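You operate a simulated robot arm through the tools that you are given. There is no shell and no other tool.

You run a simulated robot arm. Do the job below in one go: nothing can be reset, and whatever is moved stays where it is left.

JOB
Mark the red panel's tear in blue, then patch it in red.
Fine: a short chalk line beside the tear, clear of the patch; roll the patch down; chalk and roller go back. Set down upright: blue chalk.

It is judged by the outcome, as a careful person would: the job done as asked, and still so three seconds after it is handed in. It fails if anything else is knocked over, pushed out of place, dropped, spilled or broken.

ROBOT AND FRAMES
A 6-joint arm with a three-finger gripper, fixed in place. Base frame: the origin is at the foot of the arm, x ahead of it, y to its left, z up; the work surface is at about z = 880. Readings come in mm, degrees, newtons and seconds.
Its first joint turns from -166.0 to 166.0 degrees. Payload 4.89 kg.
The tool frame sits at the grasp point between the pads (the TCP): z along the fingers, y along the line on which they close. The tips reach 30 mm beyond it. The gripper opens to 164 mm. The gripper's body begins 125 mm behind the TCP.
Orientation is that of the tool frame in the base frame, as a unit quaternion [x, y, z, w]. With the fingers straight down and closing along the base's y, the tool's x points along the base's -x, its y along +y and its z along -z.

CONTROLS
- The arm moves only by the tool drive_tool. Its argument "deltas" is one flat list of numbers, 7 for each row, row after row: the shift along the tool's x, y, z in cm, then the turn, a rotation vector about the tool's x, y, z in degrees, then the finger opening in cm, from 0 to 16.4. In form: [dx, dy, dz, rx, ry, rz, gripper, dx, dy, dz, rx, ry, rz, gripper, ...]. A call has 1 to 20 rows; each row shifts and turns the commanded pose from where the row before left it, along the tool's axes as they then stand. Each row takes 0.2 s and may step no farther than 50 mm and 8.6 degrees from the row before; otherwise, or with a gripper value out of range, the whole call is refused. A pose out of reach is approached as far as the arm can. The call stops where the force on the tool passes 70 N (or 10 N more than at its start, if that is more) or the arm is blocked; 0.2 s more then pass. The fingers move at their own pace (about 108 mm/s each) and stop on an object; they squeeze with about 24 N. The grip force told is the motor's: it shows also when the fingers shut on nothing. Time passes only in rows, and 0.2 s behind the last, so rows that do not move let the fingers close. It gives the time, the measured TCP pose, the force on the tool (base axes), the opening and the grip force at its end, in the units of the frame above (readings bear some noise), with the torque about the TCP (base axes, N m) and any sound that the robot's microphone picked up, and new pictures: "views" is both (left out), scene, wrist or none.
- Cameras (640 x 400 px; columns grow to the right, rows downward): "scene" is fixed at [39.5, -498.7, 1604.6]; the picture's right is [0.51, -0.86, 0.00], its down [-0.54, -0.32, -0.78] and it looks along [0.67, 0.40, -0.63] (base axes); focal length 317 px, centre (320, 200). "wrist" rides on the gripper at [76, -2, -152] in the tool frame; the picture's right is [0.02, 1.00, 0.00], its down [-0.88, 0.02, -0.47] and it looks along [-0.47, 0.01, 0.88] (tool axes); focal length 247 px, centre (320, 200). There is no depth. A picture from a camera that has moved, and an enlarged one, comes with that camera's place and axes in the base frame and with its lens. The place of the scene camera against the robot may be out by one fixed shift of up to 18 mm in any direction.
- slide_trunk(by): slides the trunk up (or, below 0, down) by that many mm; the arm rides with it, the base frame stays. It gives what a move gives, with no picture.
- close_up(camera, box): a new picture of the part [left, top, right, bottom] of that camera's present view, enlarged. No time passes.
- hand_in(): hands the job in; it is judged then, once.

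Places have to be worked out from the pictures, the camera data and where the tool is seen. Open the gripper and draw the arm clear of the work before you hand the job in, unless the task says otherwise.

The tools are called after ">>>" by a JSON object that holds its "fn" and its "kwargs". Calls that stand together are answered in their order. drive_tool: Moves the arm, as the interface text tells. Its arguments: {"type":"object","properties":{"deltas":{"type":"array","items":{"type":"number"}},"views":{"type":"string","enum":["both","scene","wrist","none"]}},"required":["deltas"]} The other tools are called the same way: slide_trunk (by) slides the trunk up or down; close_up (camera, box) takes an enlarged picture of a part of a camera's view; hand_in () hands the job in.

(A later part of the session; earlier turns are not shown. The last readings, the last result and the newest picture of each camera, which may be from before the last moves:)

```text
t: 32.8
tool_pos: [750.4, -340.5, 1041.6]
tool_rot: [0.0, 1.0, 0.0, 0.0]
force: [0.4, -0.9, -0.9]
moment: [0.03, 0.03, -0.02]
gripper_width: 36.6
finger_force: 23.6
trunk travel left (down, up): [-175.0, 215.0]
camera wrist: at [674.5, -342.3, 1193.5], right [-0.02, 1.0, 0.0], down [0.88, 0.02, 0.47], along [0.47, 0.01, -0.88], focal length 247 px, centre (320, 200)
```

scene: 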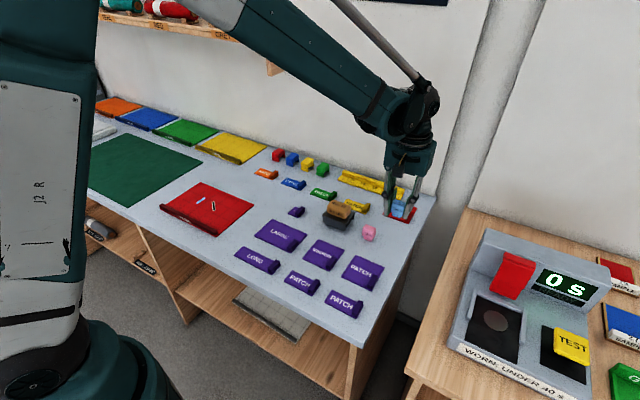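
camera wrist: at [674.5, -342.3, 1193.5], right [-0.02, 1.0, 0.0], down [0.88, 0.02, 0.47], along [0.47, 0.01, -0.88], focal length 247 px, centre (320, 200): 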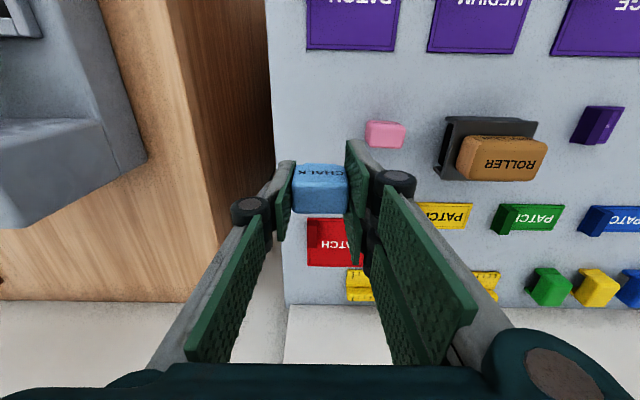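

Back over the chalk's spot with the view matching the pick-up view. I lower it to just above the table.

>>> {"fn": "drive_tool", "kwargs": {"deltas": [0, 0, 4, 0, 0, 0, 3.0, 0, 0, 4, 0, 0, 0, 3.0, 0, 0, 3, 0, 0, 0, 3.0, 0, 0, 1, 0, 0, 0, 3.0, 0, 0, 0.1, 0, 0, 0, 3.0, 0, 0, 0, 0, 0, 0, 3.0], "views": "none"}}

>>> {"fn": "drive_tool", "kwargs": {"deltas": [0, 0, 0.1, 0, 0, 0, 3.0, 0, 0, 0, 0, 0, 0, 3.0], "views": "none"}}

>>> {"fn": "drive_tool", "kwargs": {"deltas": [0, 0, 0.1, 0, 0, 0, 3.0, 0, 0, 0, 0, 0, 0, 3.0], "views": "none"}}

```text
t: 34.2
tool_pos: [750.7, -339.4, 920.3]
tool_rot: [0.0, 1.0, 0.0, 0.0]
force: [0.4, -0.1, 0.6]
moment: [0.03, 0.04, 0.01]
gripper_width: 36.8
finger_force: 23.7
trunk travel left (down, up): [-175.0, 215.0]
```

```text
t: 34.8
tool_pos: [750.9, -338.8, 920.2]
tool_rot: [-0.001, 1.0, 0.0, 0.0]
force: [0.4, -0.9, -0.8]
moment: [-0.03, -0.04, 0.01]
gripper_width: 36.8
finger_force: 23.8
trunk travel left (down, up): [-175.0, 215.0]
```

```text
t: 35.4
tool_pos: [751.0, -339.9, 919.2]
tool_rot: [0.0, 1.0, 0.0, 0.0]
force: [-0.5, 0.1, -0.6]
moment: [-0.02, 0.01, -0.01]
gripper_width: 37.1
finger_force: 24.1
trunk travel left (down, up): [-175.0, 215.0]
```

No contact yet; half-millimetre steps now.

>>> {"fn": "drive_tool", "kwargs": {"deltas": [0, 0, 0.06, 0, 0, 0, 3.0, 0, 0, 0, 0, 0, 0, 3.0], "views": "none"}}

>>> {"fn": "drive_tool", "kwargs": {"deltas": [0, 0, 0.05, 0, 0, 0, 3.0, 0, 0, 0, 0, 0, 0, 3.0], "views": "none"}}

```text
t: 36.0
tool_pos: [751.4, -339.2, 918.3]
tool_rot: [0.0, 1.0, 0.0, 0.0]
force: [0.6, -0.1, -0.2]
moment: [0.01, -0.02, 0.0]
gripper_width: 36.8
finger_force: 23.6
trunk travel left (down, up): [-175.0, 215.0]
```

```text
t: 36.6
tool_pos: [751.0, -340.1, 918.5]
tool_rot: [0.001, 1.0, 0.0, 0.0]
force: [0.7, 0.1, 0.5]
moment: [-0.01, 0.01, -0.02]
gripper_width: 36.8
finger_force: 24.2
trunk travel left (down, up): [-175.0, 215.0]
```

>>> {"fn": "drive_tool", "kwargs": {"deltas": [0, 0, 0.05, 0, 0, 0, 3.0, 0, 0, 0, 0, 0, 0, 3.0], "views": "none"}}

>>> {"fn": "close_up", "kwargs": {"camera": "scene", "box": [360, 210, 420, 255]}}

```text
t: 37.2
tool_pos: [750.5, -339.0, 917.9]
tool_rot: [0.001, 1.0, 0.0, 0.0]
force: [0.3, -0.3, -0.7]
moment: [0.01, -0.01, -0.03]
gripper_width: 36.7
finger_force: 24.0
trunk travel left (down, up): [-175.0, 215.0]
```

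```text
8.89 times, centred on (390, 232) of scene
camera zoom: at [39.5, -498.7, 1604.6], right [0.51, -0.86, 0.0], down [-0.54, -0.32, -0.78], along [0.67, 0.4, -0.63], focal length 2817 px, centre (-302, -89)
```

zoom: 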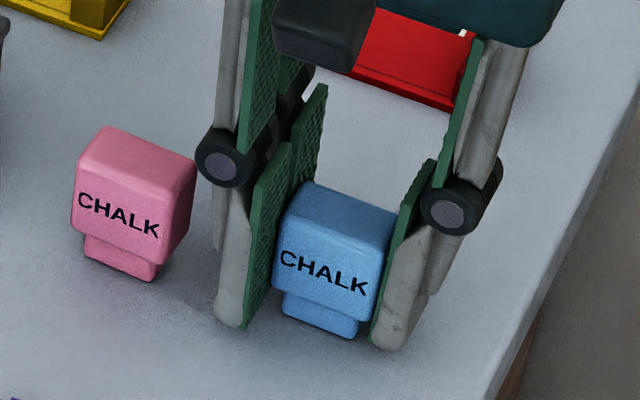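

Nearly on the table; another half millimetre at a time until I feel contact.

>>> {"fn": "drive_tool", "kwargs": {"deltas": [0, 0, 0.05, 0, 0, 0, 3.0, 0, 0, 0, 0, 0, 0, 3.0], "views": "none"}}

>>> {"fn": "drive_tool", "kwargs": {"deltas": [0, 0, 0.05, 0, 0, 0, 3.0, 0, 0, 0, 0, 0, 0, 3.0], "views": "none"}}

```text
t: 37.8
tool_pos: [751.7, -339.9, 917.0]
tool_rot: [0.0, 1.0, 0.0, 0.0]
force: [2.5, 0.2, 10.7]
moment: [0.08, -0.09, 0.01]
gripper_width: 36.9
finger_force: 24.5
trunk travel left (down, up): [-175.0, 215.0]
```

```text
t: 38.4
tool_pos: [751.1, -338.6, 916.4]
tool_rot: [-0.001, 1.0, 0.0, 0.0]
force: [4.9, -0.4, 19.6]
moment: [-0.03, -0.14, -0.02]
gripper_width: 37.0
finger_force: 23.8
trunk travel left (down, up): [-175.0, 215.0]
```

The chalk stands on the table. I relieve the press by 0.8 mm and open the fingers to 58 mm.

>>> {"fn": "drive_tool", "kwargs": {"deltas": [0, 0, -0.08, 0, 0, 0, 3.0, 0, 0, 0, 0, 0, 0, 3.0, 0, 0, 0, 0, 0, 0, 4.2, 0, 0, 0, 0, 0, 0, 5.8, 0, 0, 0, 0, 0, 0, 5.8], "views": "wrist"}}

>>> {"fn": "close_up", "kwargs": {"camera": "scene", "box": [360, 210, 420, 255]}}

```text
t: 39.6
tool_pos: [750.5, -338.7, 916.8]
tool_rot: [0.0, 1.0, 0.0, 0.0]
force: [-0.9, -1.0, -0.3]
moment: [0.0, -0.03, 0.0]
gripper_width: 57.7
finger_force: 0.0
trunk travel left (down, up): [-175.0, 215.0]
camera wrist: at [674.4, -341.4, 1069.1], right [-0.02, 1.0, 0.0], down [0.88, 0.02, 0.47], along [0.47, 0.01, -0.88], focal length 247 px, centre (320, 200)
```

wrist: 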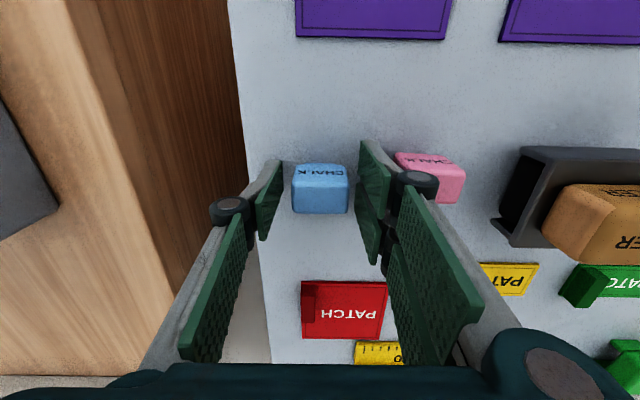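

```text
8.89 times, centred on (390, 232) of scene
camera zoom: at [39.5, -498.7, 1604.6], right [0.51, -0.86, 0.0], down [-0.54, -0.32, -0.78], along [0.67, 0.4, -0.63], focal length 2817 px, centre (-302, -89)
```

zoom: 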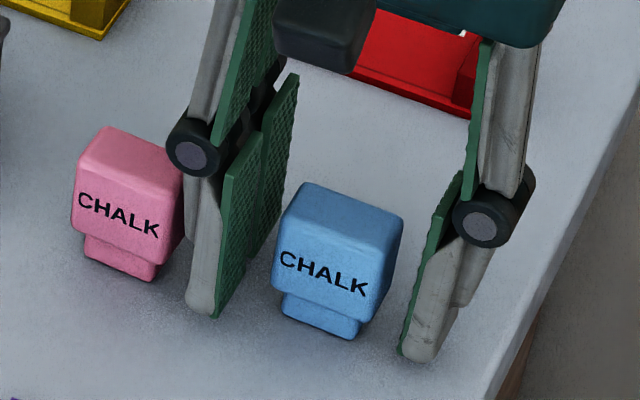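

The blue chalk stands upright in its place. I raise the gripper clear and move over the red patch for a close look.

>>> {"fn": "drive_tool", "kwargs": {"deltas": [0, 0, -2, 0, 0, 0, 5.8, 0, 0, -4, 0, 0, 0, 5.8, 0, 0, -4, 0, 0, 0, 5.8, -4, 0, 0, 0, 0, 0, 5.8, -4, -0.6, 0, 0, 0, 0, 5.8, -2, 0, 0, 0, 0, 0, 5.8, 0, 0, 0, 0, 0, 0, 5.8], "views": "both"}}

>>> {"fn": "close_up", "kwargs": {"camera": "wrist", "box": [250, 130, 410, 230]}}

>>> {"fn": "close_up", "kwargs": {"camera": "scene", "box": [360, 185, 430, 250]}}

```text
t: 41.2
tool_pos: [851.5, -344.6, 1015.8]
tool_rot: [-0.001, 1.0, 0.001, -0.001]
force: [0.6, -1.1, -1.2]
moment: [0.04, 0.15, 0.0]
gripper_width: 57.8
finger_force: 0.0
trunk travel left (down, up): [-175.0, 215.0]
camera wrist: at [775.5, -347.6, 1167.9], right [-0.02, 1.0, 0.0], down [0.88, 0.02, 0.47], along [0.47, 0.01, -0.88], focal length 247 px, centre (320, 200)
```

scene: 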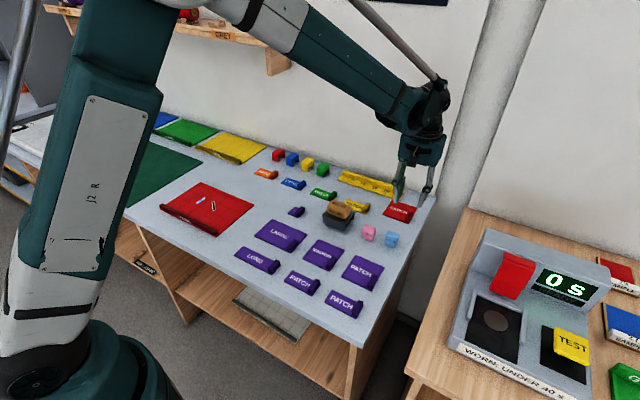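
wrist: 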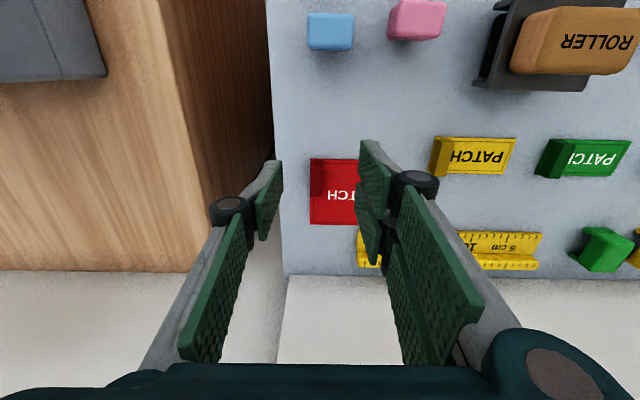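

```text
4.00 times, centred on (330, 180) of wrist
camera zoom: at [775.5, -347.6, 1167.9], right [-0.02, 1.0, 0.0], down [0.88, 0.02, 0.47], along [0.47, 0.01, -0.88], focal length 988 px, centre (280, 280)
```

zoom: 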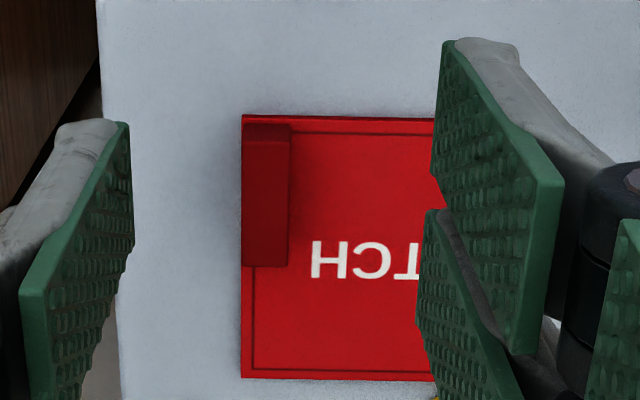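

```text
6.15 times, centred on (395, 218) of scene
camera zoom: at [39.5, -498.7, 1604.6], right [0.51, -0.86, 0.0], down [-0.54, -0.32, -0.78], along [0.67, 0.4, -0.63], focal length 1950 px, centre (-142, 92)
```

zoom: 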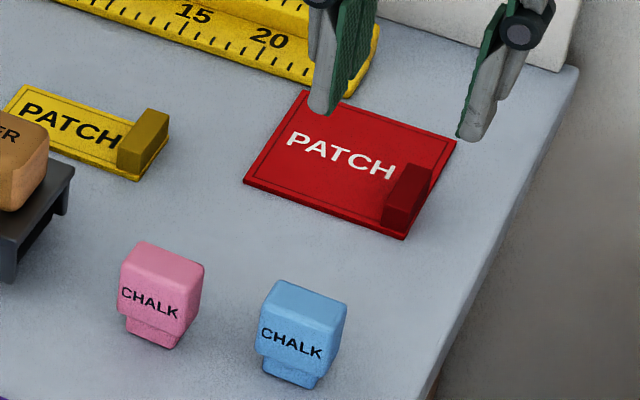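

The tab's top spans about x 873–914, y −357…−343 (14 mm thick), top z≈900, and the patch is ~94 × 93 mm centred near (918,-311). I align over the tab centre (893,-350) and descend part-way.

>>> {"fn": "drive_tool", "kwargs": {"deltas": [-4.2, -0.48, 0, 0, 0, 0, 5.0, 0, 0, 3.5, 0, 0, 0, 5.0, 0, 0, 3.0, 0, 0, 0, 5.0, 0, 0, 0, 0, 0, 0, 5.0], "views": "both"}}

>>> {"fn": "close_up", "kwargs": {"camera": "wrist", "box": [250, 100, 410, 200]}}

>>> {"fn": "close_up", "kwargs": {"camera": "scene", "box": [360, 185, 430, 250]}}

```text
t: 42.2
tool_pos: [893.0, -350.7, 952.8]
tool_rot: [0.0, 1.0, -0.001, 0.0]
force: [0.4, -0.3, 0.0]
moment: [0.0, 0.07, -0.01]
gripper_width: 50.2
finger_force: 0.0
trunk travel left (down, up): [-175.0, 215.0]
camera wrist: at [817.1, -352.7, 1104.1], right [-0.02, 1.0, 0.0], down [0.88, 0.02, 0.47], along [0.47, 0.01, -0.88], focal length 247 px, centre (320, 200)
```

scene: 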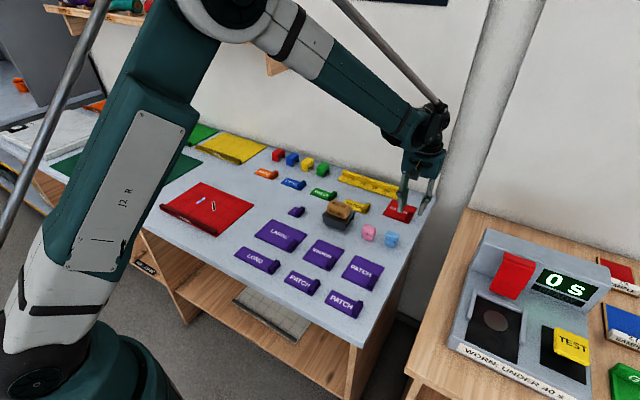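
wrist: 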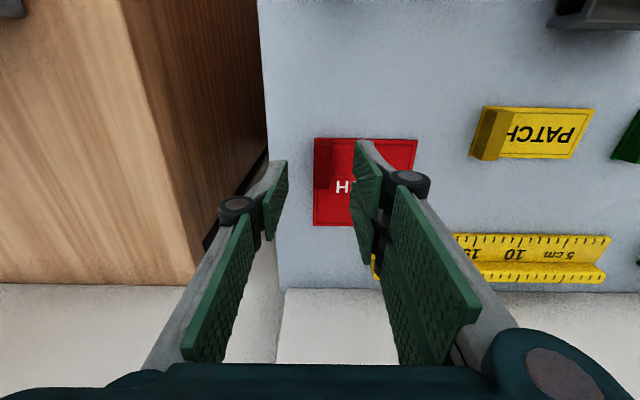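

```text
4.00 times, centred on (330, 150) of wrist
camera zoom: at [817.1, -352.7, 1104.1], right [-0.02, 1.0, 0.0], down [0.88, 0.02, 0.47], along [0.47, 0.01, -0.88], focal length 988 px, centre (280, 400)
```

zoom: 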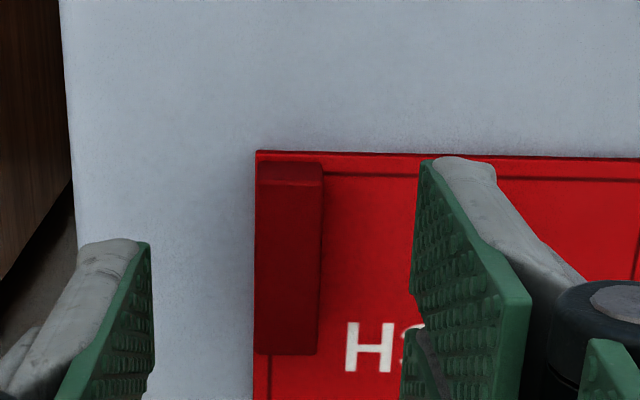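

```text
6.15 times, centred on (395, 218) of scene
camera zoom: at [39.5, -498.7, 1604.6], right [0.51, -0.86, 0.0], down [-0.54, -0.32, -0.78], along [0.67, 0.4, -0.63], focal length 1950 px, centre (-142, 92)
```

zoom: 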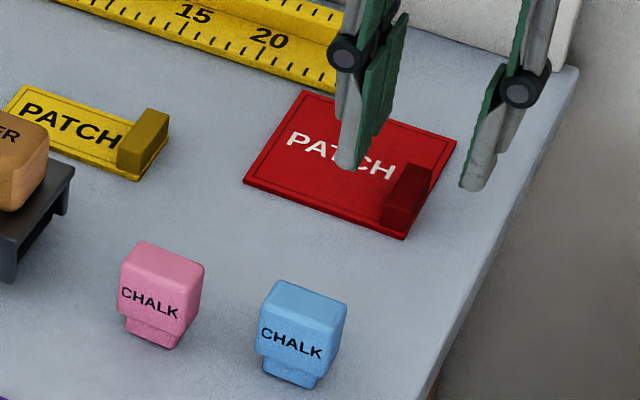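

Aligned over the tab. I descend to TCP z≈918 (tips ~3 mm above the patch sheet).

>>> {"fn": "drive_tool", "kwargs": {"deltas": [0, 0, 2.0, 0, 0, 0, 5.0, 0, 0, 1.35, 0, 0, 0, 5.0, 0, 0, 0, 0, 0, 0, 5.0], "views": "wrist"}}

>>> {"fn": "close_up", "kwargs": {"camera": "scene", "box": [370, 185, 430, 240]}}

>>> {"fn": "close_up", "kwargs": {"camera": "wrist", "box": [250, 120, 410, 220]}}

```text
t: 43.0
tool_pos: [893.2, -350.5, 919.3]
tool_rot: [0.0, 1.0, 0.0, 0.0]
force: [1.2, -0.6, -0.8]
moment: [0.01, 0.06, 0.0]
gripper_width: 49.9
finger_force: 0.1
trunk travel left (down, up): [-175.0, 215.0]
camera wrist: at [816.7, -352.6, 1071.5], right [-0.02, 1.0, 0.0], down [0.88, 0.02, 0.47], along [0.47, 0.01, -0.88], focal length 247 px, centre (320, 200)
```

wrist: 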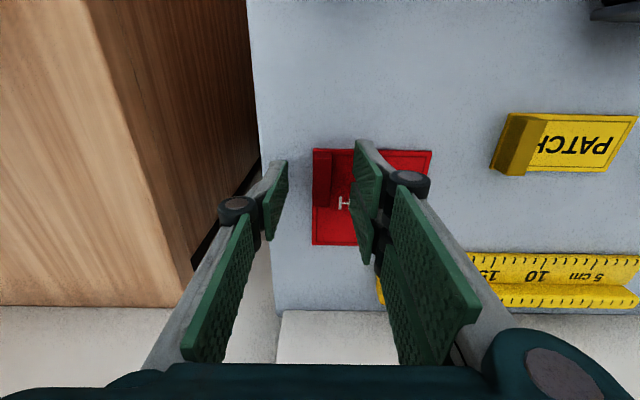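

```text
7.27 times, centred on (400, 212) of scene
camera zoom: at [39.5, -498.7, 1604.6], right [0.51, -0.86, 0.0], down [-0.54, -0.32, -0.78], along [0.67, 0.4, -0.63], focal length 2305 px, centre (-262, 109)
```

zoom: 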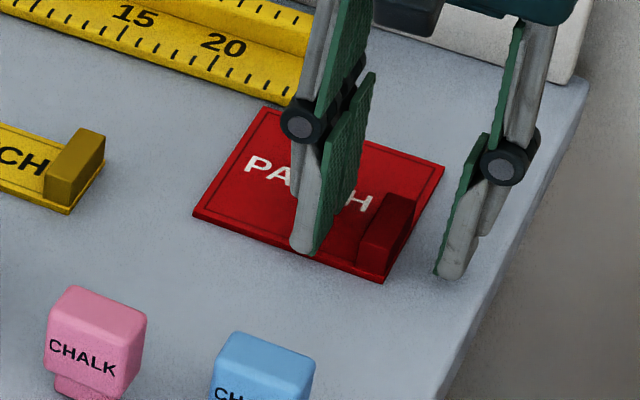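

```text
4.00 times, centred on (330, 170) of wrist
camera zoom: at [816.7, -352.6, 1071.5], right [-0.02, 1.0, 0.0], down [0.88, 0.02, 0.47], along [0.47, 0.01, -0.88], focal length 988 px, centre (280, 320)
```

zoom: 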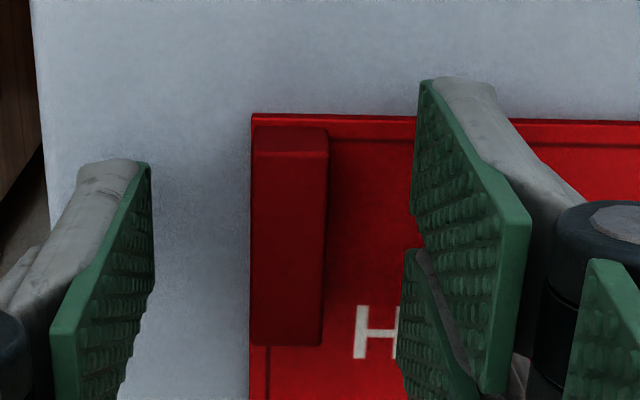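

Fingers straddle the tab symmetrically. I lower 1.5 mm more and close on the tab.

>>> {"fn": "drive_tool", "kwargs": {"deltas": [0, 0.05, 0.15, 0, 0, 0, 5.0, 0, 0, 0, 0, 0, 0, 3.0, 0, 0, 0, 0, 0, 0, 1.8, 0, 0, 0, 0, 0, 0, 0.9, 0, 0, 0, 0, 0, 0, 0.9], "views": "wrist"}}

>>> {"fn": "close_up", "kwargs": {"camera": "scene", "box": [370, 185, 430, 240]}}

```text
t: 44.2
tool_pos: [891.6, -349.5, 918.7]
tool_rot: [0.0, 1.0, 0.001, 0.0]
force: [-0.1, -0.4, -0.4]
moment: [-0.03, 0.02, -0.02]
gripper_width: 13.6
finger_force: 24.0
trunk travel left (down, up): [-175.0, 215.0]
camera wrist: at [816.6, -351.9, 1070.2], right [-0.02, 1.0, 0.0], down [0.88, 0.02, 0.47], along [0.47, 0.01, -0.88], focal length 247 px, centre (320, 200)
```

wrist: 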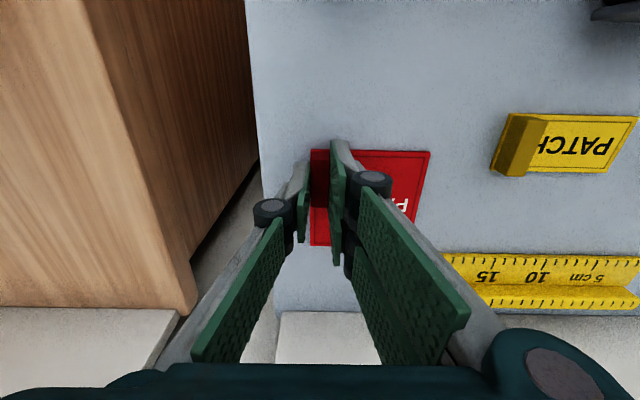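

```text
7.27 times, centred on (400, 212) of scene
camera zoom: at [39.5, -498.7, 1604.6], right [0.51, -0.86, 0.0], down [-0.54, -0.32, -0.78], along [0.67, 0.4, -0.63], focal length 2305 px, centre (-262, 109)
```

zoom: 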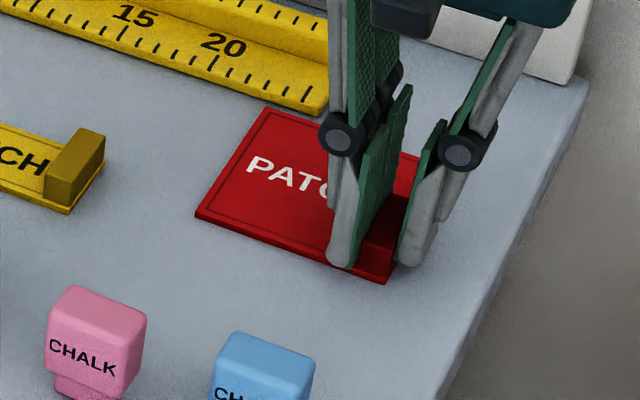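

The tab is gripped (13.6 mm, 24 N). I lift slowly and check how the patch hangs.

>>> {"fn": "drive_tool", "kwargs": {"deltas": [0, 0, -0.5, 0, 0, 0, 0.9, 0, 0, -1, 0, 0, 0, 0.9, 0, 0, -2, 0, 0, 0, 0.9, 0, 0, 0, 0, 0, 0, 0.9], "views": "both"}}

>>> {"fn": "close_up", "kwargs": {"camera": "scene", "box": [360, 170, 440, 240]}}

```text
t: 45.2
tool_pos: [893.1, -349.0, 952.7]
tool_rot: [0.0, 1.0, 0.0, 0.001]
force: [0.6, -0.2, 0.0]
moment: [-0.03, 0.01, -0.01]
gripper_width: 13.2
finger_force: 24.2
trunk travel left (down, up): [-175.0, 215.0]
camera wrist: at [816.9, -352.1, 1104.4], right [-0.02, 1.0, 0.0], down [0.88, 0.02, 0.47], along [0.47, 0.01, -0.88], focal length 247 px, centre (320, 200)
```

scene: 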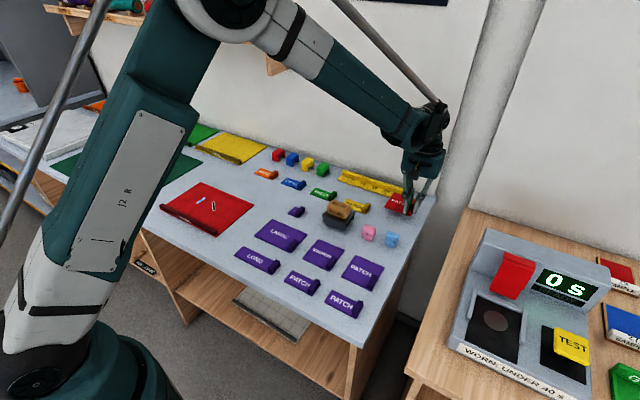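
wrist: 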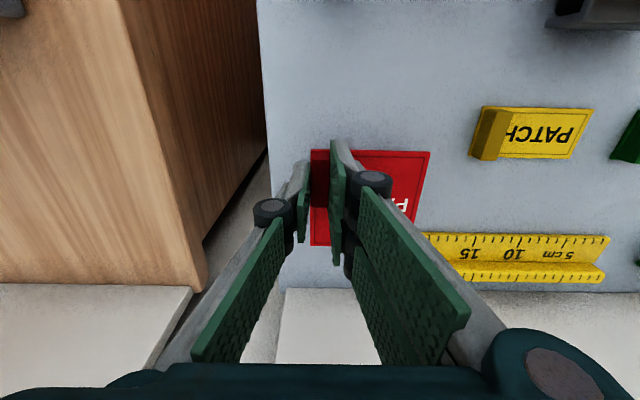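

```text
5.71 times, centred on (400, 205) of scene
camera zoom: at [39.5, -498.7, 1604.6], right [0.51, -0.86, 0.0], down [-0.54, -0.32, -0.78], along [0.67, 0.4, -0.63], focal length 1811 px, centre (-137, 171)
```

zoom: 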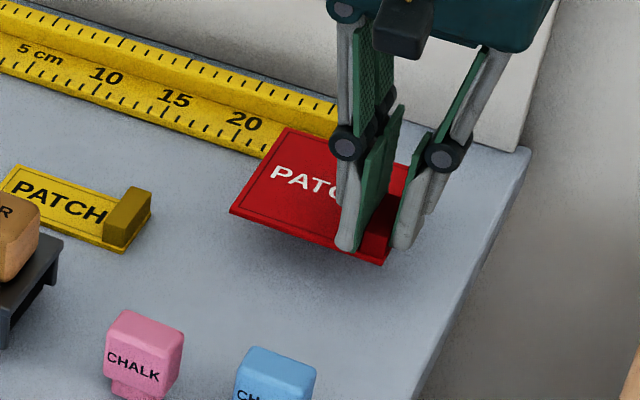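

The patch hangs level in the grip; its centre is about (+25,+38) mm from the TCP. I raise it to z≈1040 and carry it over to the tear (TCP target ≈ (577,227)).

>>> {"fn": "drive_tool", "kwargs": {"deltas": [0, 0, -3, 0, 0, 0, 0.9, 0, 0, -3, 0, 0, 0, 0.9, 0, 0, -2.85, 0, 0, 0, 0.9, 2.257, 4.116, 0, 0, 0, 0, 0.9, 2.257, 4.116, 0, 0, 0, 0, 0.9, 2.257, 4.116, 0, 0, 0, 0, 0.9, 2.257, 4.116, 0, 0, 0, 0, 0.9, 2.257, 4.116, 0, 0, 0, 0, 0.9, 2.257, 4.116, 0, 0, 0, 0, 0.9, 2.257, 4.116, 0, 0, 0, 0, 0.9, 2.257, 4.116, 0, 0, 0, 0, 0.9, 2.257, 4.116, 0, 0, 0, 0, 0.9, 2.257, 4.116, 0, 0, 0, 0, 0.9, 2.257, 4.116, 0, 0, 0, 0, 0.9, 2.257, 4.116, 0, 0, 0, 0, 0.9, 2.257, 4.116, 0, 0, 0, 0, 0.9, 2.257, 4.116, 0, 0, 0, 0, 0.9, 0, 0, 0, 0, 0, 0, 0.9], "views": "both"}}

```text
t: 49.0
tool_pos: [575.6, 227.9, 1039.8]
tool_rot: [-0.001, 1.0, 0.0, 0.001]
force: [-0.2, 0.8, 0.1]
moment: [-0.02, 0.02, -0.01]
gripper_width: 13.1
finger_force: 23.8
trunk travel left (down, up): [-175.0, 215.0]
camera wrist: at [499.2, 225.9, 1192.5], right [-0.02, 1.0, 0.0], down [0.88, 0.02, 0.47], along [0.47, 0.01, -0.88], focal length 247 px, centre (320, 200)
```

scene: 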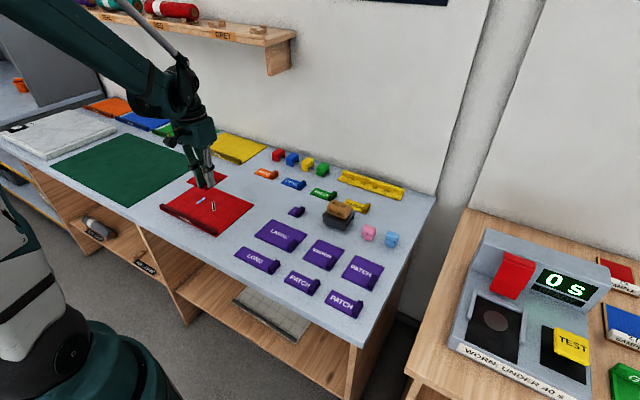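
wrist: 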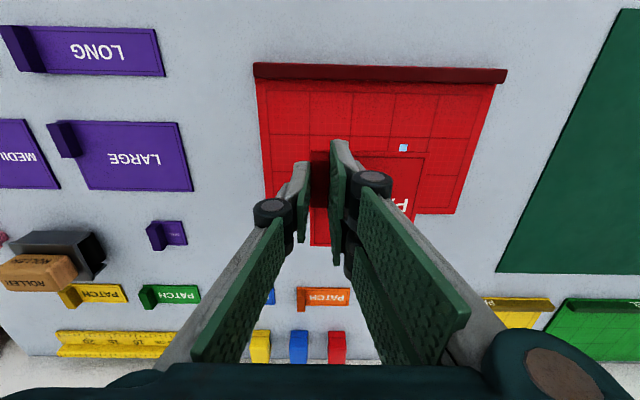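

Patch is over the tear area, still level. I descend to about 7 mm above the panel and check alignment.

>>> {"fn": "drive_tool", "kwargs": {"deltas": [0, 0, 4, 0, 0, 0, 0.9, 0, 0, 4, 0, 0, 0, 0.9, 0, 0, 2.2, 0, 0, 0, 0.9, 0, 0, 1.0, 0, 0, 0, 0.9, 0, 0, 0, 0, 0, 0, 0.9], "views": "both"}}

>>> {"fn": "close_up", "kwargs": {"camera": "wrist", "box": [240, 90, 480, 250]}}

>>> {"fn": "close_up", "kwargs": {"camera": "scene", "box": [150, 150, 270, 240]}}

```text
t: 50.2
tool_pos: [576.7, 227.2, 930.6]
tool_rot: [0.0, 1.0, 0.0, 0.0]
force: [0.0, -0.4, -0.2]
moment: [0.02, 0.08, -0.02]
gripper_width: 13.5
finger_force: 23.7
trunk travel left (down, up): [-175.0, 215.0]
camera wrist: at [499.9, 225.3, 1081.1], right [-0.02, 1.0, 0.0], down [0.88, 0.02, 0.47], along [0.47, 0.01, -0.88], focal length 247 px, centre (320, 200)
```

scene: 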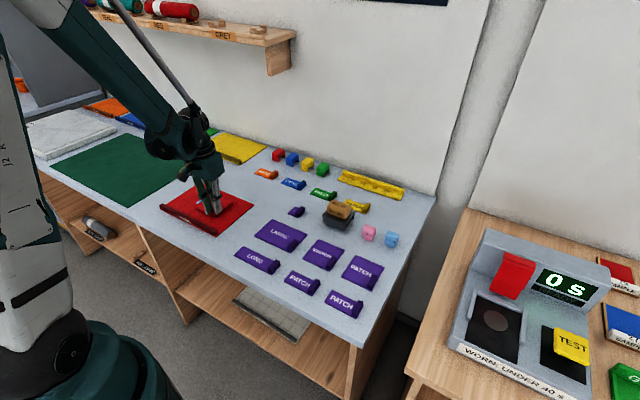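
wrist: 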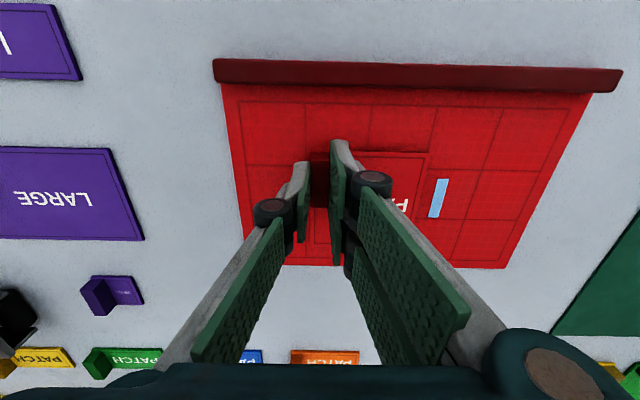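

```text
2.50 times, centred on (360, 170) of wrist
camera zoom: at [499.9, 225.3, 1081.1], right [-0.02, 1.0, 0.0], down [0.88, 0.02, 0.47], along [0.47, 0.01, -0.88], focal length 617 px, centre (220, 275)
```

zoom: 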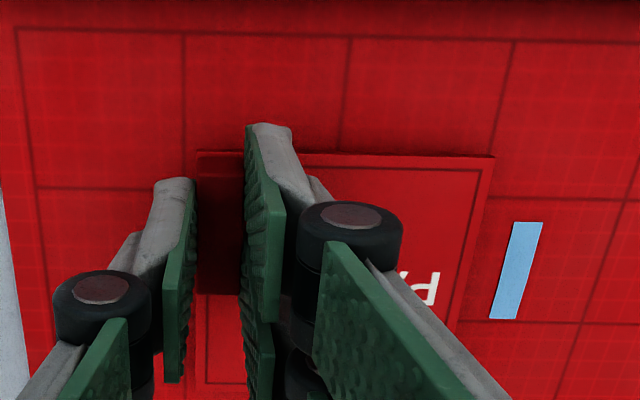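

```text
4.44 times, centred on (210, 195) of scene
camera zoom: at [39.5, -498.7, 1604.6], right [0.51, -0.86, 0.0], down [-0.54, -0.32, -0.78], along [0.67, 0.4, -0.63], focal length 1409 px, centre (809, 222)
```

zoom: 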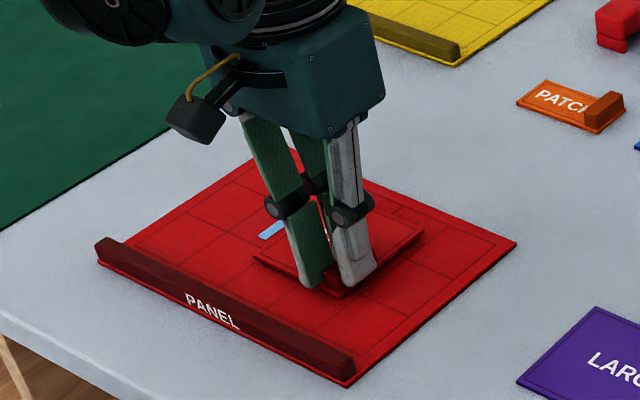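

The patch's near-right corner is at about (555,310): it will cover the tear with ≥15 mm margins all round and stay ~18 mm clear of the chalk line. I lower gently to contact.

>>> {"fn": "drive_tool", "kwargs": {"deltas": [0, 0, 0.3, 0, 0, 0, 0.9, 0, 0, 0.2, 0, 0, 0, 0.9, 0, 0, 0, 0, 0, 0, 0.9], "views": "none"}}

>>> {"fn": "drive_tool", "kwargs": {"deltas": [0, 0, 0.1, 0, 0, 0, 0.9, 0, 0, 0, 0, 0, 0, 0.9], "views": "none"}}

>>> {"fn": "drive_tool", "kwargs": {"deltas": [0, 0, 0.1, 0, 0, 0, 0.9, 0, 0, 0, 0, 0, 0, 0.9], "views": "none"}}

```text
t: 51.0
tool_pos: [575.6, 227.9, 924.3]
tool_rot: [0.0, 1.0, 0.001, 0.0]
force: [-0.6, 0.1, -0.9]
moment: [0.02, 0.0, 0.0]
gripper_width: 13.3
finger_force: 24.7
trunk travel left (down, up): [-175.0, 215.0]
```

```text
t: 51.6
tool_pos: [576.8, 226.9, 923.8]
tool_rot: [0.001, 1.0, 0.0, 0.0]
force: [0.9, 0.1, 5.4]
moment: [0.04, -0.07, -0.02]
gripper_width: 13.4
finger_force: 24.2
trunk travel left (down, up): [-175.0, 215.0]
```

```text
t: 52.2
tool_pos: [576.1, 227.9, 921.8]
tool_rot: [0.0, 1.0, -0.001, 0.001]
force: [0.8, 0.5, 19.5]
moment: [0.03, -0.25, -0.06]
gripper_width: 13.4
finger_force: 24.1
trunk travel left (down, up): [-175.0, 215.0]
```

The patch is down with ~20 N. I relieve the press slightly and release the tab.

>>> {"fn": "drive_tool", "kwargs": {"deltas": [0, 0, -0.08, 0, 0, 0, 0.9, 0, 0, 0, 0, 0, 0, 0.9, 0, 0, 0, 0, 0, 0, 1.8, 0, 0, 0, 0, 0, 0, 3.5, 0, 0, 0, 0, 0, 0, 4.5, 0, 0, 0, 0, 0, 0, 4.5], "views": "wrist"}}

>>> {"fn": "close_up", "kwargs": {"camera": "scene", "box": [150, 150, 270, 240]}}

```text
t: 53.6
tool_pos: [576.1, 227.2, 923.0]
tool_rot: [0.0, 1.0, 0.0, 0.0]
force: [0.8, 0.0, -0.4]
moment: [-0.03, 0.01, 0.04]
gripper_width: 44.8
finger_force: 0.0
trunk travel left (down, up): [-175.0, 215.0]
camera wrist: at [499.6, 225.2, 1074.5], right [-0.02, 1.0, 0.0], down [0.88, 0.02, 0.47], along [0.47, 0.01, -0.88], focal length 247 px, centre (320, 200)
```

wrist: 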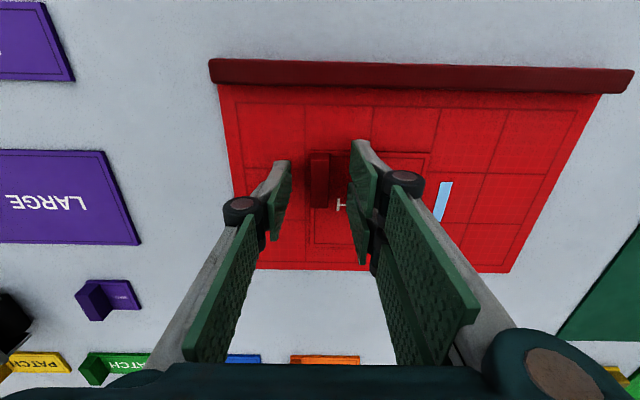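

```text
4.44 times, centred on (210, 195) of scene
camera zoom: at [39.5, -498.7, 1604.6], right [0.51, -0.86, 0.0], down [-0.54, -0.32, -0.78], along [0.67, 0.4, -0.63], focal length 1409 px, centre (809, 222)
```

zoom: 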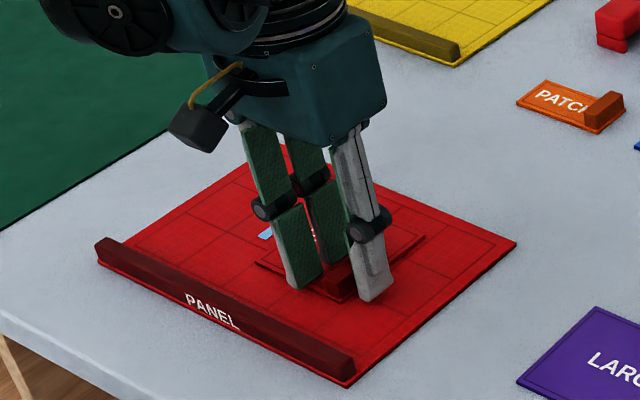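

Released. I lift straight up and back to view the placed patch.

>>> {"fn": "drive_tool", "kwargs": {"deltas": [0, 0, -1, 0, 0, 0, 4.5, 0, 0, -3, 0, 0, 0, 4.5, 0, 0, -4, 0, 0, 0, 4.5, 2, 2, 0, 0, 0, 0, 10, 2, 2, 0, 0, 0, 0, 16.4, 0, 0, 0, 0, 0, 0, 16.4, 0, 0, 0, 0, 0, 0, 16.4], "views": "both"}}

>>> {"fn": "close_up", "kwargs": {"camera": "wrist", "box": [220, 120, 420, 250]}}

>>> {"fn": "close_up", "kwargs": {"camera": "scene", "box": [150, 150, 270, 240]}}

```text
t: 55.2
tool_pos: [535.4, 267.1, 1002.2]
tool_rot: [0.0, 1.0, 0.0, 0.0]
force: [1.4, 0.0, -0.9]
moment: [0.0, 0.0, 0.01]
gripper_width: 163.9
finger_force: 0.0
trunk travel left (down, up): [-175.0, 215.0]
camera wrist: at [459.7, 265.2, 1154.1], right [-0.02, 1.0, 0.0], down [0.88, 0.02, 0.47], along [0.47, 0.01, -0.88], focal length 247 px, centre (320, 200)
```

scene: 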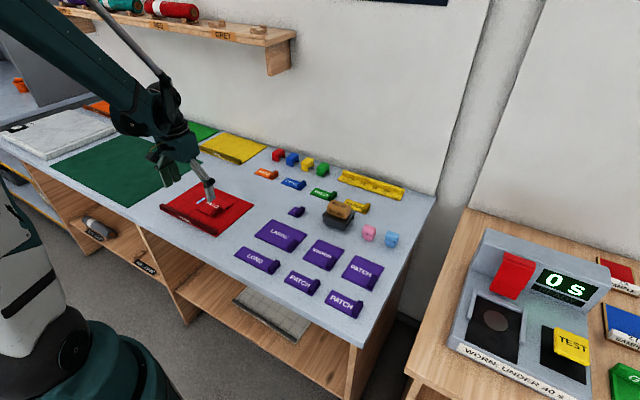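
wrist: 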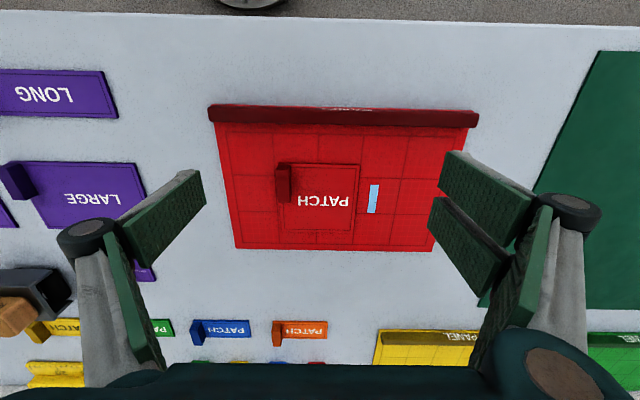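

```text
3.08 times, centred on (320, 185) of wrist
camera zoom: at [459.7, 265.2, 1154.1], right [-0.02, 1.0, 0.0], down [0.88, 0.02, 0.47], along [0.47, 0.01, -0.88], focal length 760 px, centre (320, 246)
```

zoom: 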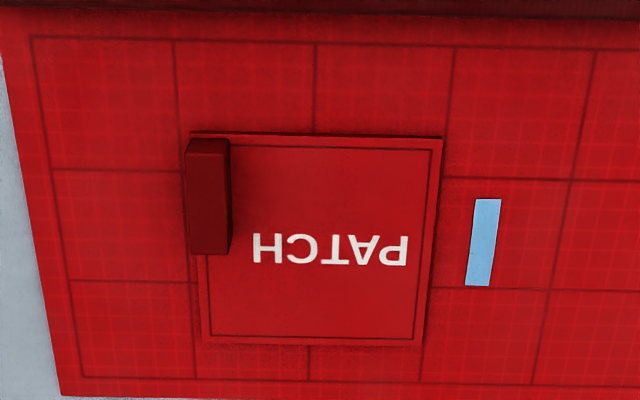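

```text
4.44 times, centred on (210, 195) of scene
camera zoom: at [39.5, -498.7, 1604.6], right [0.51, -0.86, 0.0], down [-0.54, -0.32, -0.78], along [0.67, 0.4, -0.63], focal length 1409 px, centre (809, 222)
```

zoom: 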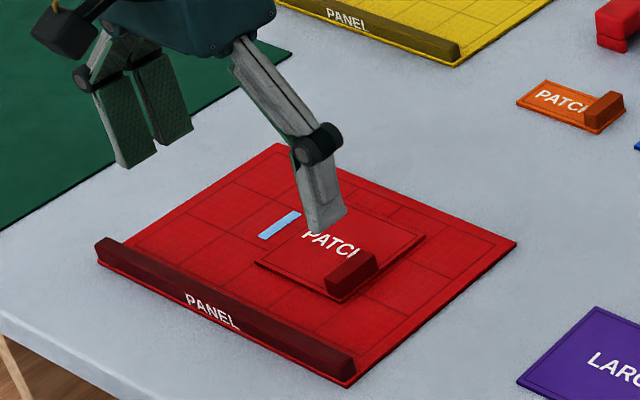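

The patch covers the whole tear (x 555–647, y 219–311) and is clear of the chalk line. Next I go to the roller for a careful look at how it sits on its stand.

>>> {"fn": "drive_tool", "kwargs": {"deltas": [0, 0, -4, 0, 0, 0, 16.4, 0, 0, -4, 0, 0, 0, 16.4, -1.65, -4.19, 0, 0, 0, 0, 16.4, -1.65, -4.19, 0, 0, 0, 0, 16.4, -1.65, -4.19, 0, 0, 0, 0, 16.4, -1.65, -4.19, 0, 0, 0, 0, 16.4, -1.65, -4.19, 0, 0, 0, 0, 16.4, -1.65, -4.19, 0, 0, 0, 0, 16.4, -1.65, -4.19, 0, 0, 0, 0, 16.4, -1.65, -4.19, 0, 0, 0, 0, 16.4, -1.65, -4.19, 0, 0, 0, 0, 16.4, -1.65, -4.19, 0, 0, 0, 0, 16.4, 0, 0, 0, 0, 0, 0, 16.4], "views": "wrist"}}

>>> {"fn": "close_up", "kwargs": {"camera": "wrist", "box": [250, 110, 410, 210]}}

>>> {"fn": "close_up", "kwargs": {"camera": "scene", "box": [310, 190, 370, 240]}}

```text
t: 58.0
tool_pos: [702.4, -153.0, 1083.9]
tool_rot: [0.001, 1.0, 0.0, 0.0]
force: [0.4, -0.2, -1.1]
moment: [0.03, 0.05, 0.0]
gripper_width: 163.8
finger_force: 0.0
trunk travel left (down, up): [-175.0, 215.0]
camera wrist: at [625.6, -154.9, 1234.8], right [-0.02, 1.0, 0.0], down [0.88, 0.02, 0.47], along [0.47, 0.01, -0.88], focal length 247 px, centre (320, 200)
```

wrist: 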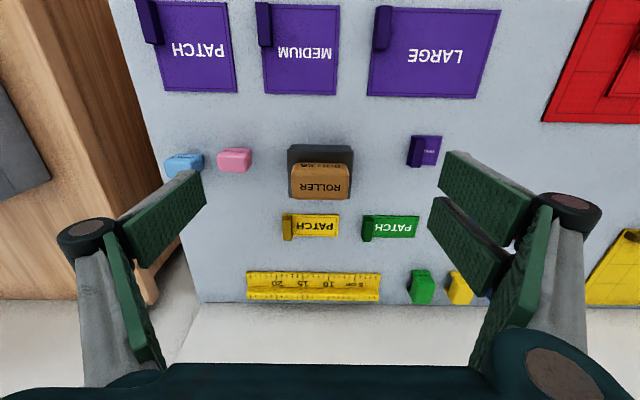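

```text
4.00 times, centred on (330, 160) of wrist
camera zoom: at [625.6, -154.9, 1234.8], right [-0.02, 1.0, 0.0], down [0.88, 0.02, 0.47], along [0.47, 0.01, -0.88], focal length 988 px, centre (280, 360)
```

zoom: 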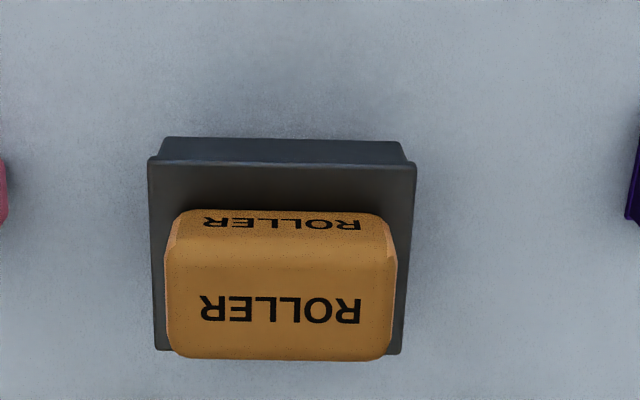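

```text
8.00 times, centred on (340, 215) of scene
camera zoom: at [39.5, -498.7, 1604.6], right [0.51, -0.86, 0.0], down [-0.54, -0.32, -0.78], along [0.67, 0.4, -0.63], focal length 2536 px, centre (160, 80)
```

zoom: 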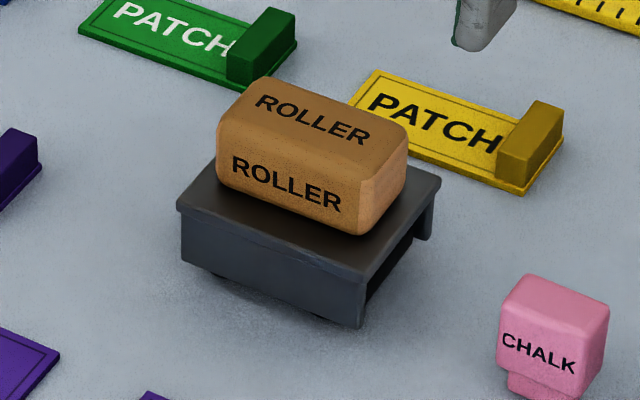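

The roller block spans about x 733–774, y −189…−115, z 925–961 on its stand. I centre above it and rotate the gripper 90° to grip across its narrow (x) width.

>>> {"fn": "drive_tool", "kwargs": {"deltas": [-2.6, -0.03, 0, 0, 0, 0, 12, -2.55, -0.02, 0, 0, 0, 0, 9, 0, 0, 0, 0, 0, 8.18182, 8, 0, 0, 0, 0, 0, 8.18182, 8, 0, 0, 0, 0, 0, 8.18182, 8, 0, 0, 0, 0, 0, 8.18182, 8, 0, 0, 0, 0, 0, 8.18182, 8, 0, 0, 0, 0, 0, 8.18182, 8, 0, 0, 0, 0, 0, 8.18182, 8, 0, 0, 0, 0, 0, 8.18182, 8, 0, 0, 0, 0, 0, 8.18182, 8, 0, 0, 0, 0, 0, 8.18182, 8, 0, 0, 0, 0, 0, 8.18182, 8, 0, 0, 0, 0, 0, 0, 8], "views": "wrist"}}

>>> {"fn": "close_up", "kwargs": {"camera": "wrist", "box": [220, 80, 420, 205]}}

```text
t: 61.0
tool_pos: [752.7, -152.4, 1083.6]
tool_rot: [0.707, 0.707, 0.0, 0.0]
force: [0.3, 0.8, 0.6]
moment: [-0.02, 0.04, 0.0]
gripper_width: 80.1
finger_force: 0.2
trunk travel left (down, up): [-175.0, 215.0]
camera wrist: at [751.3, -75.9, 1234.4], right [1.0, 0.02, 0.0], down [0.02, -0.88, 0.47], along [0.01, -0.47, -0.88], focal length 247 px, centre (320, 200)
```

wrist: 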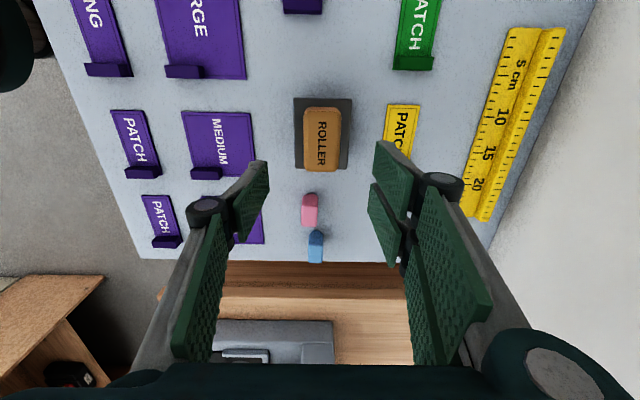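

```text
3.20 times, centred on (320, 142) of wrist
camera zoom: at [751.3, -75.9, 1234.4], right [1.0, 0.02, 0.0], down [0.02, -0.88, 0.47], along [0.01, -0.47, -0.88], focal length 790 px, centre (320, 384)
```

zoom: 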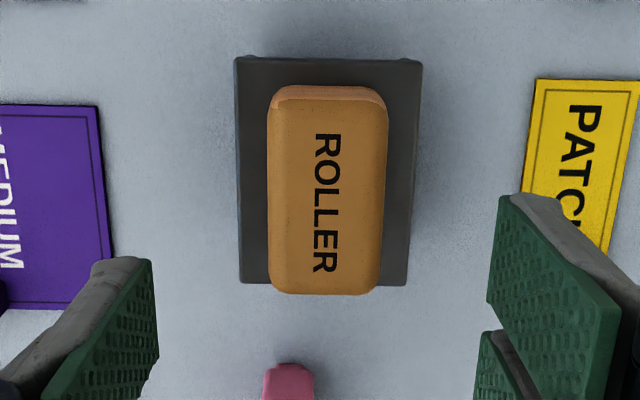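

Gripper rotated and roughly centred over the roller; I fine-tune by ~1 mm and descend to just above the block to check.

>>> {"fn": "drive_tool", "kwargs": {"deltas": [0.1, 0.1, 3.5, 0, 0, 0, 8, 0, 0, 3.5, 0, 0, 0, 8, 0, 0, 0, 0, 0, 0, 8], "views": "both"}}

>>> {"fn": "close_up", "kwargs": {"camera": "wrist", "box": [220, 80, 420, 205]}}

>>> {"fn": "close_up", "kwargs": {"camera": "scene", "box": [300, 170, 380, 240]}}

```text
t: 61.8
tool_pos: [754.7, -151.2, 1012.0]
tool_rot: [0.707, 0.707, 0.0, 0.001]
force: [0.2, 0.1, -1.1]
moment: [0.04, 0.08, -0.03]
gripper_width: 79.7
finger_force: 0.1
trunk travel left (down, up): [-175.0, 215.0]
camera wrist: at [753.5, -74.1, 1163.8], right [1.0, 0.02, 0.0], down [0.02, -0.88, 0.47], along [0.01, -0.47, -0.88], focal length 247 px, centre (320, 200)
```

scene: 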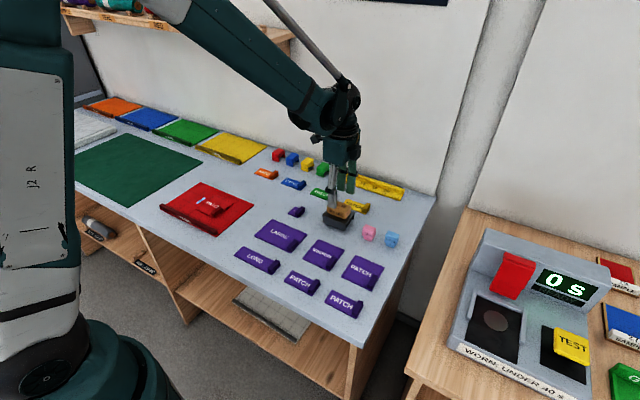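
wrist: 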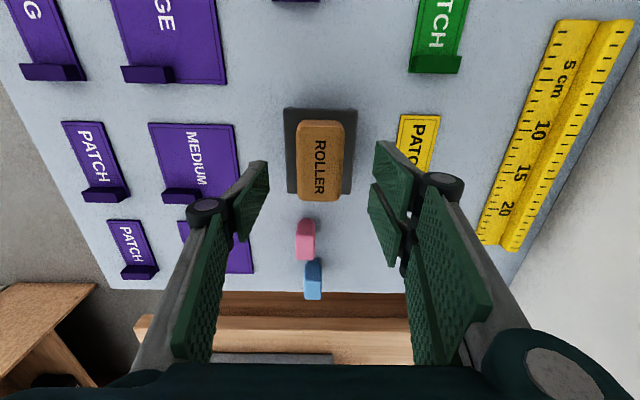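

```text
3.20 times, centred on (320, 142) of wrist
camera zoom: at [753.5, -74.1, 1163.8], right [1.0, 0.02, 0.0], down [0.02, -0.88, 0.47], along [0.01, -0.47, -0.88], focal length 790 px, centre (320, 384)
```

zoom: 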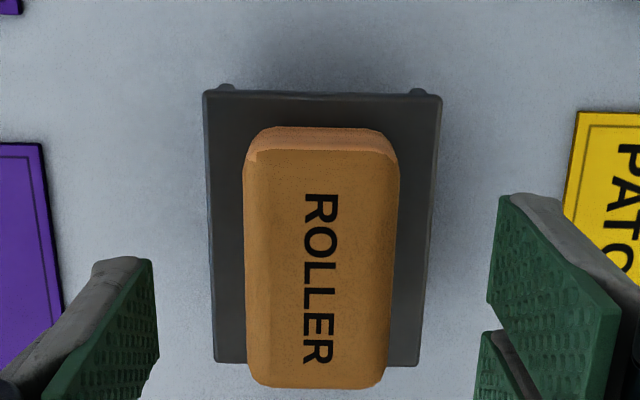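

```text
5.71 times, centred on (340, 205) of scene
camera zoom: at [39.5, -498.7, 1604.6], right [0.51, -0.86, 0.0], down [-0.54, -0.32, -0.78], along [0.67, 0.4, -0.63], focal length 1811 px, centre (206, 171)
```

zoom: 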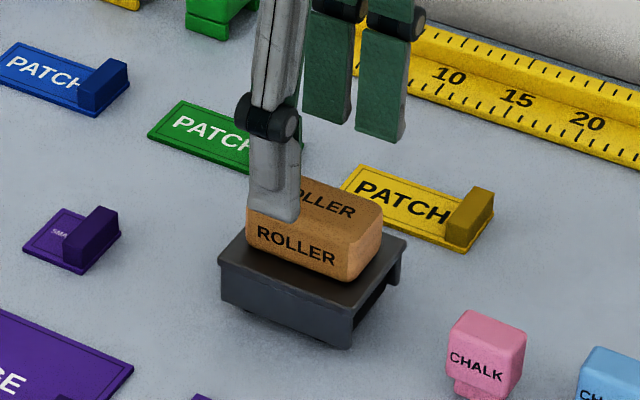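

Block centre measured at about (755,-150.5); the gripper is centred on it. I lower to TCP z≈962 so the tips end ~6 mm above the stand plate.

>>> {"fn": "drive_tool", "kwargs": {"deltas": [0, 0, 2.0, 0, 0, 0, 8, 0, 0, 2.0, 0, 0, 0, 8, 0, 0, 1.0, 0, 0, 0, 8, 0, 0, 0, 0, 0, 0, 8], "views": "wrist"}}

>>> {"fn": "close_up", "kwargs": {"camera": "scene", "box": [310, 180, 370, 240]}}

```text
t: 62.8
tool_pos: [754.9, -151.1, 962.5]
tool_rot: [0.706, 0.708, 0.0, 0.0]
force: [0.2, -0.7, 0.0]
moment: [0.03, 0.04, 0.02]
gripper_width: 80.1
finger_force: 0.0
trunk travel left (down, up): [-175.0, 215.0]
camera wrist: at [752.6, -74.7, 1113.7], right [1.0, 0.02, 0.0], down [0.02, -0.88, 0.47], along [0.01, -0.47, -0.88], focal length 247 px, centre (320, 200)
```

wrist: 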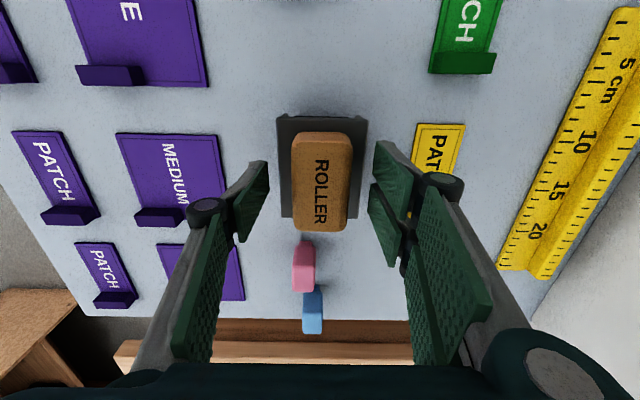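

```text
6.67 times, centred on (340, 210) of scene
camera zoom: at [39.5, -498.7, 1604.6], right [0.51, -0.86, 0.0], down [-0.54, -0.32, -0.78], along [0.67, 0.4, -0.63], focal length 2113 px, centre (187, 133)
```

zoom: 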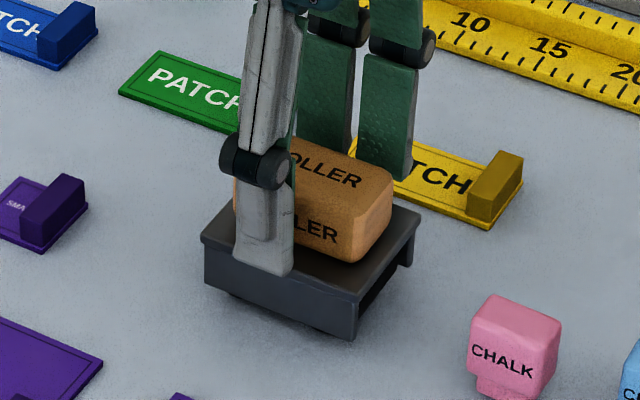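

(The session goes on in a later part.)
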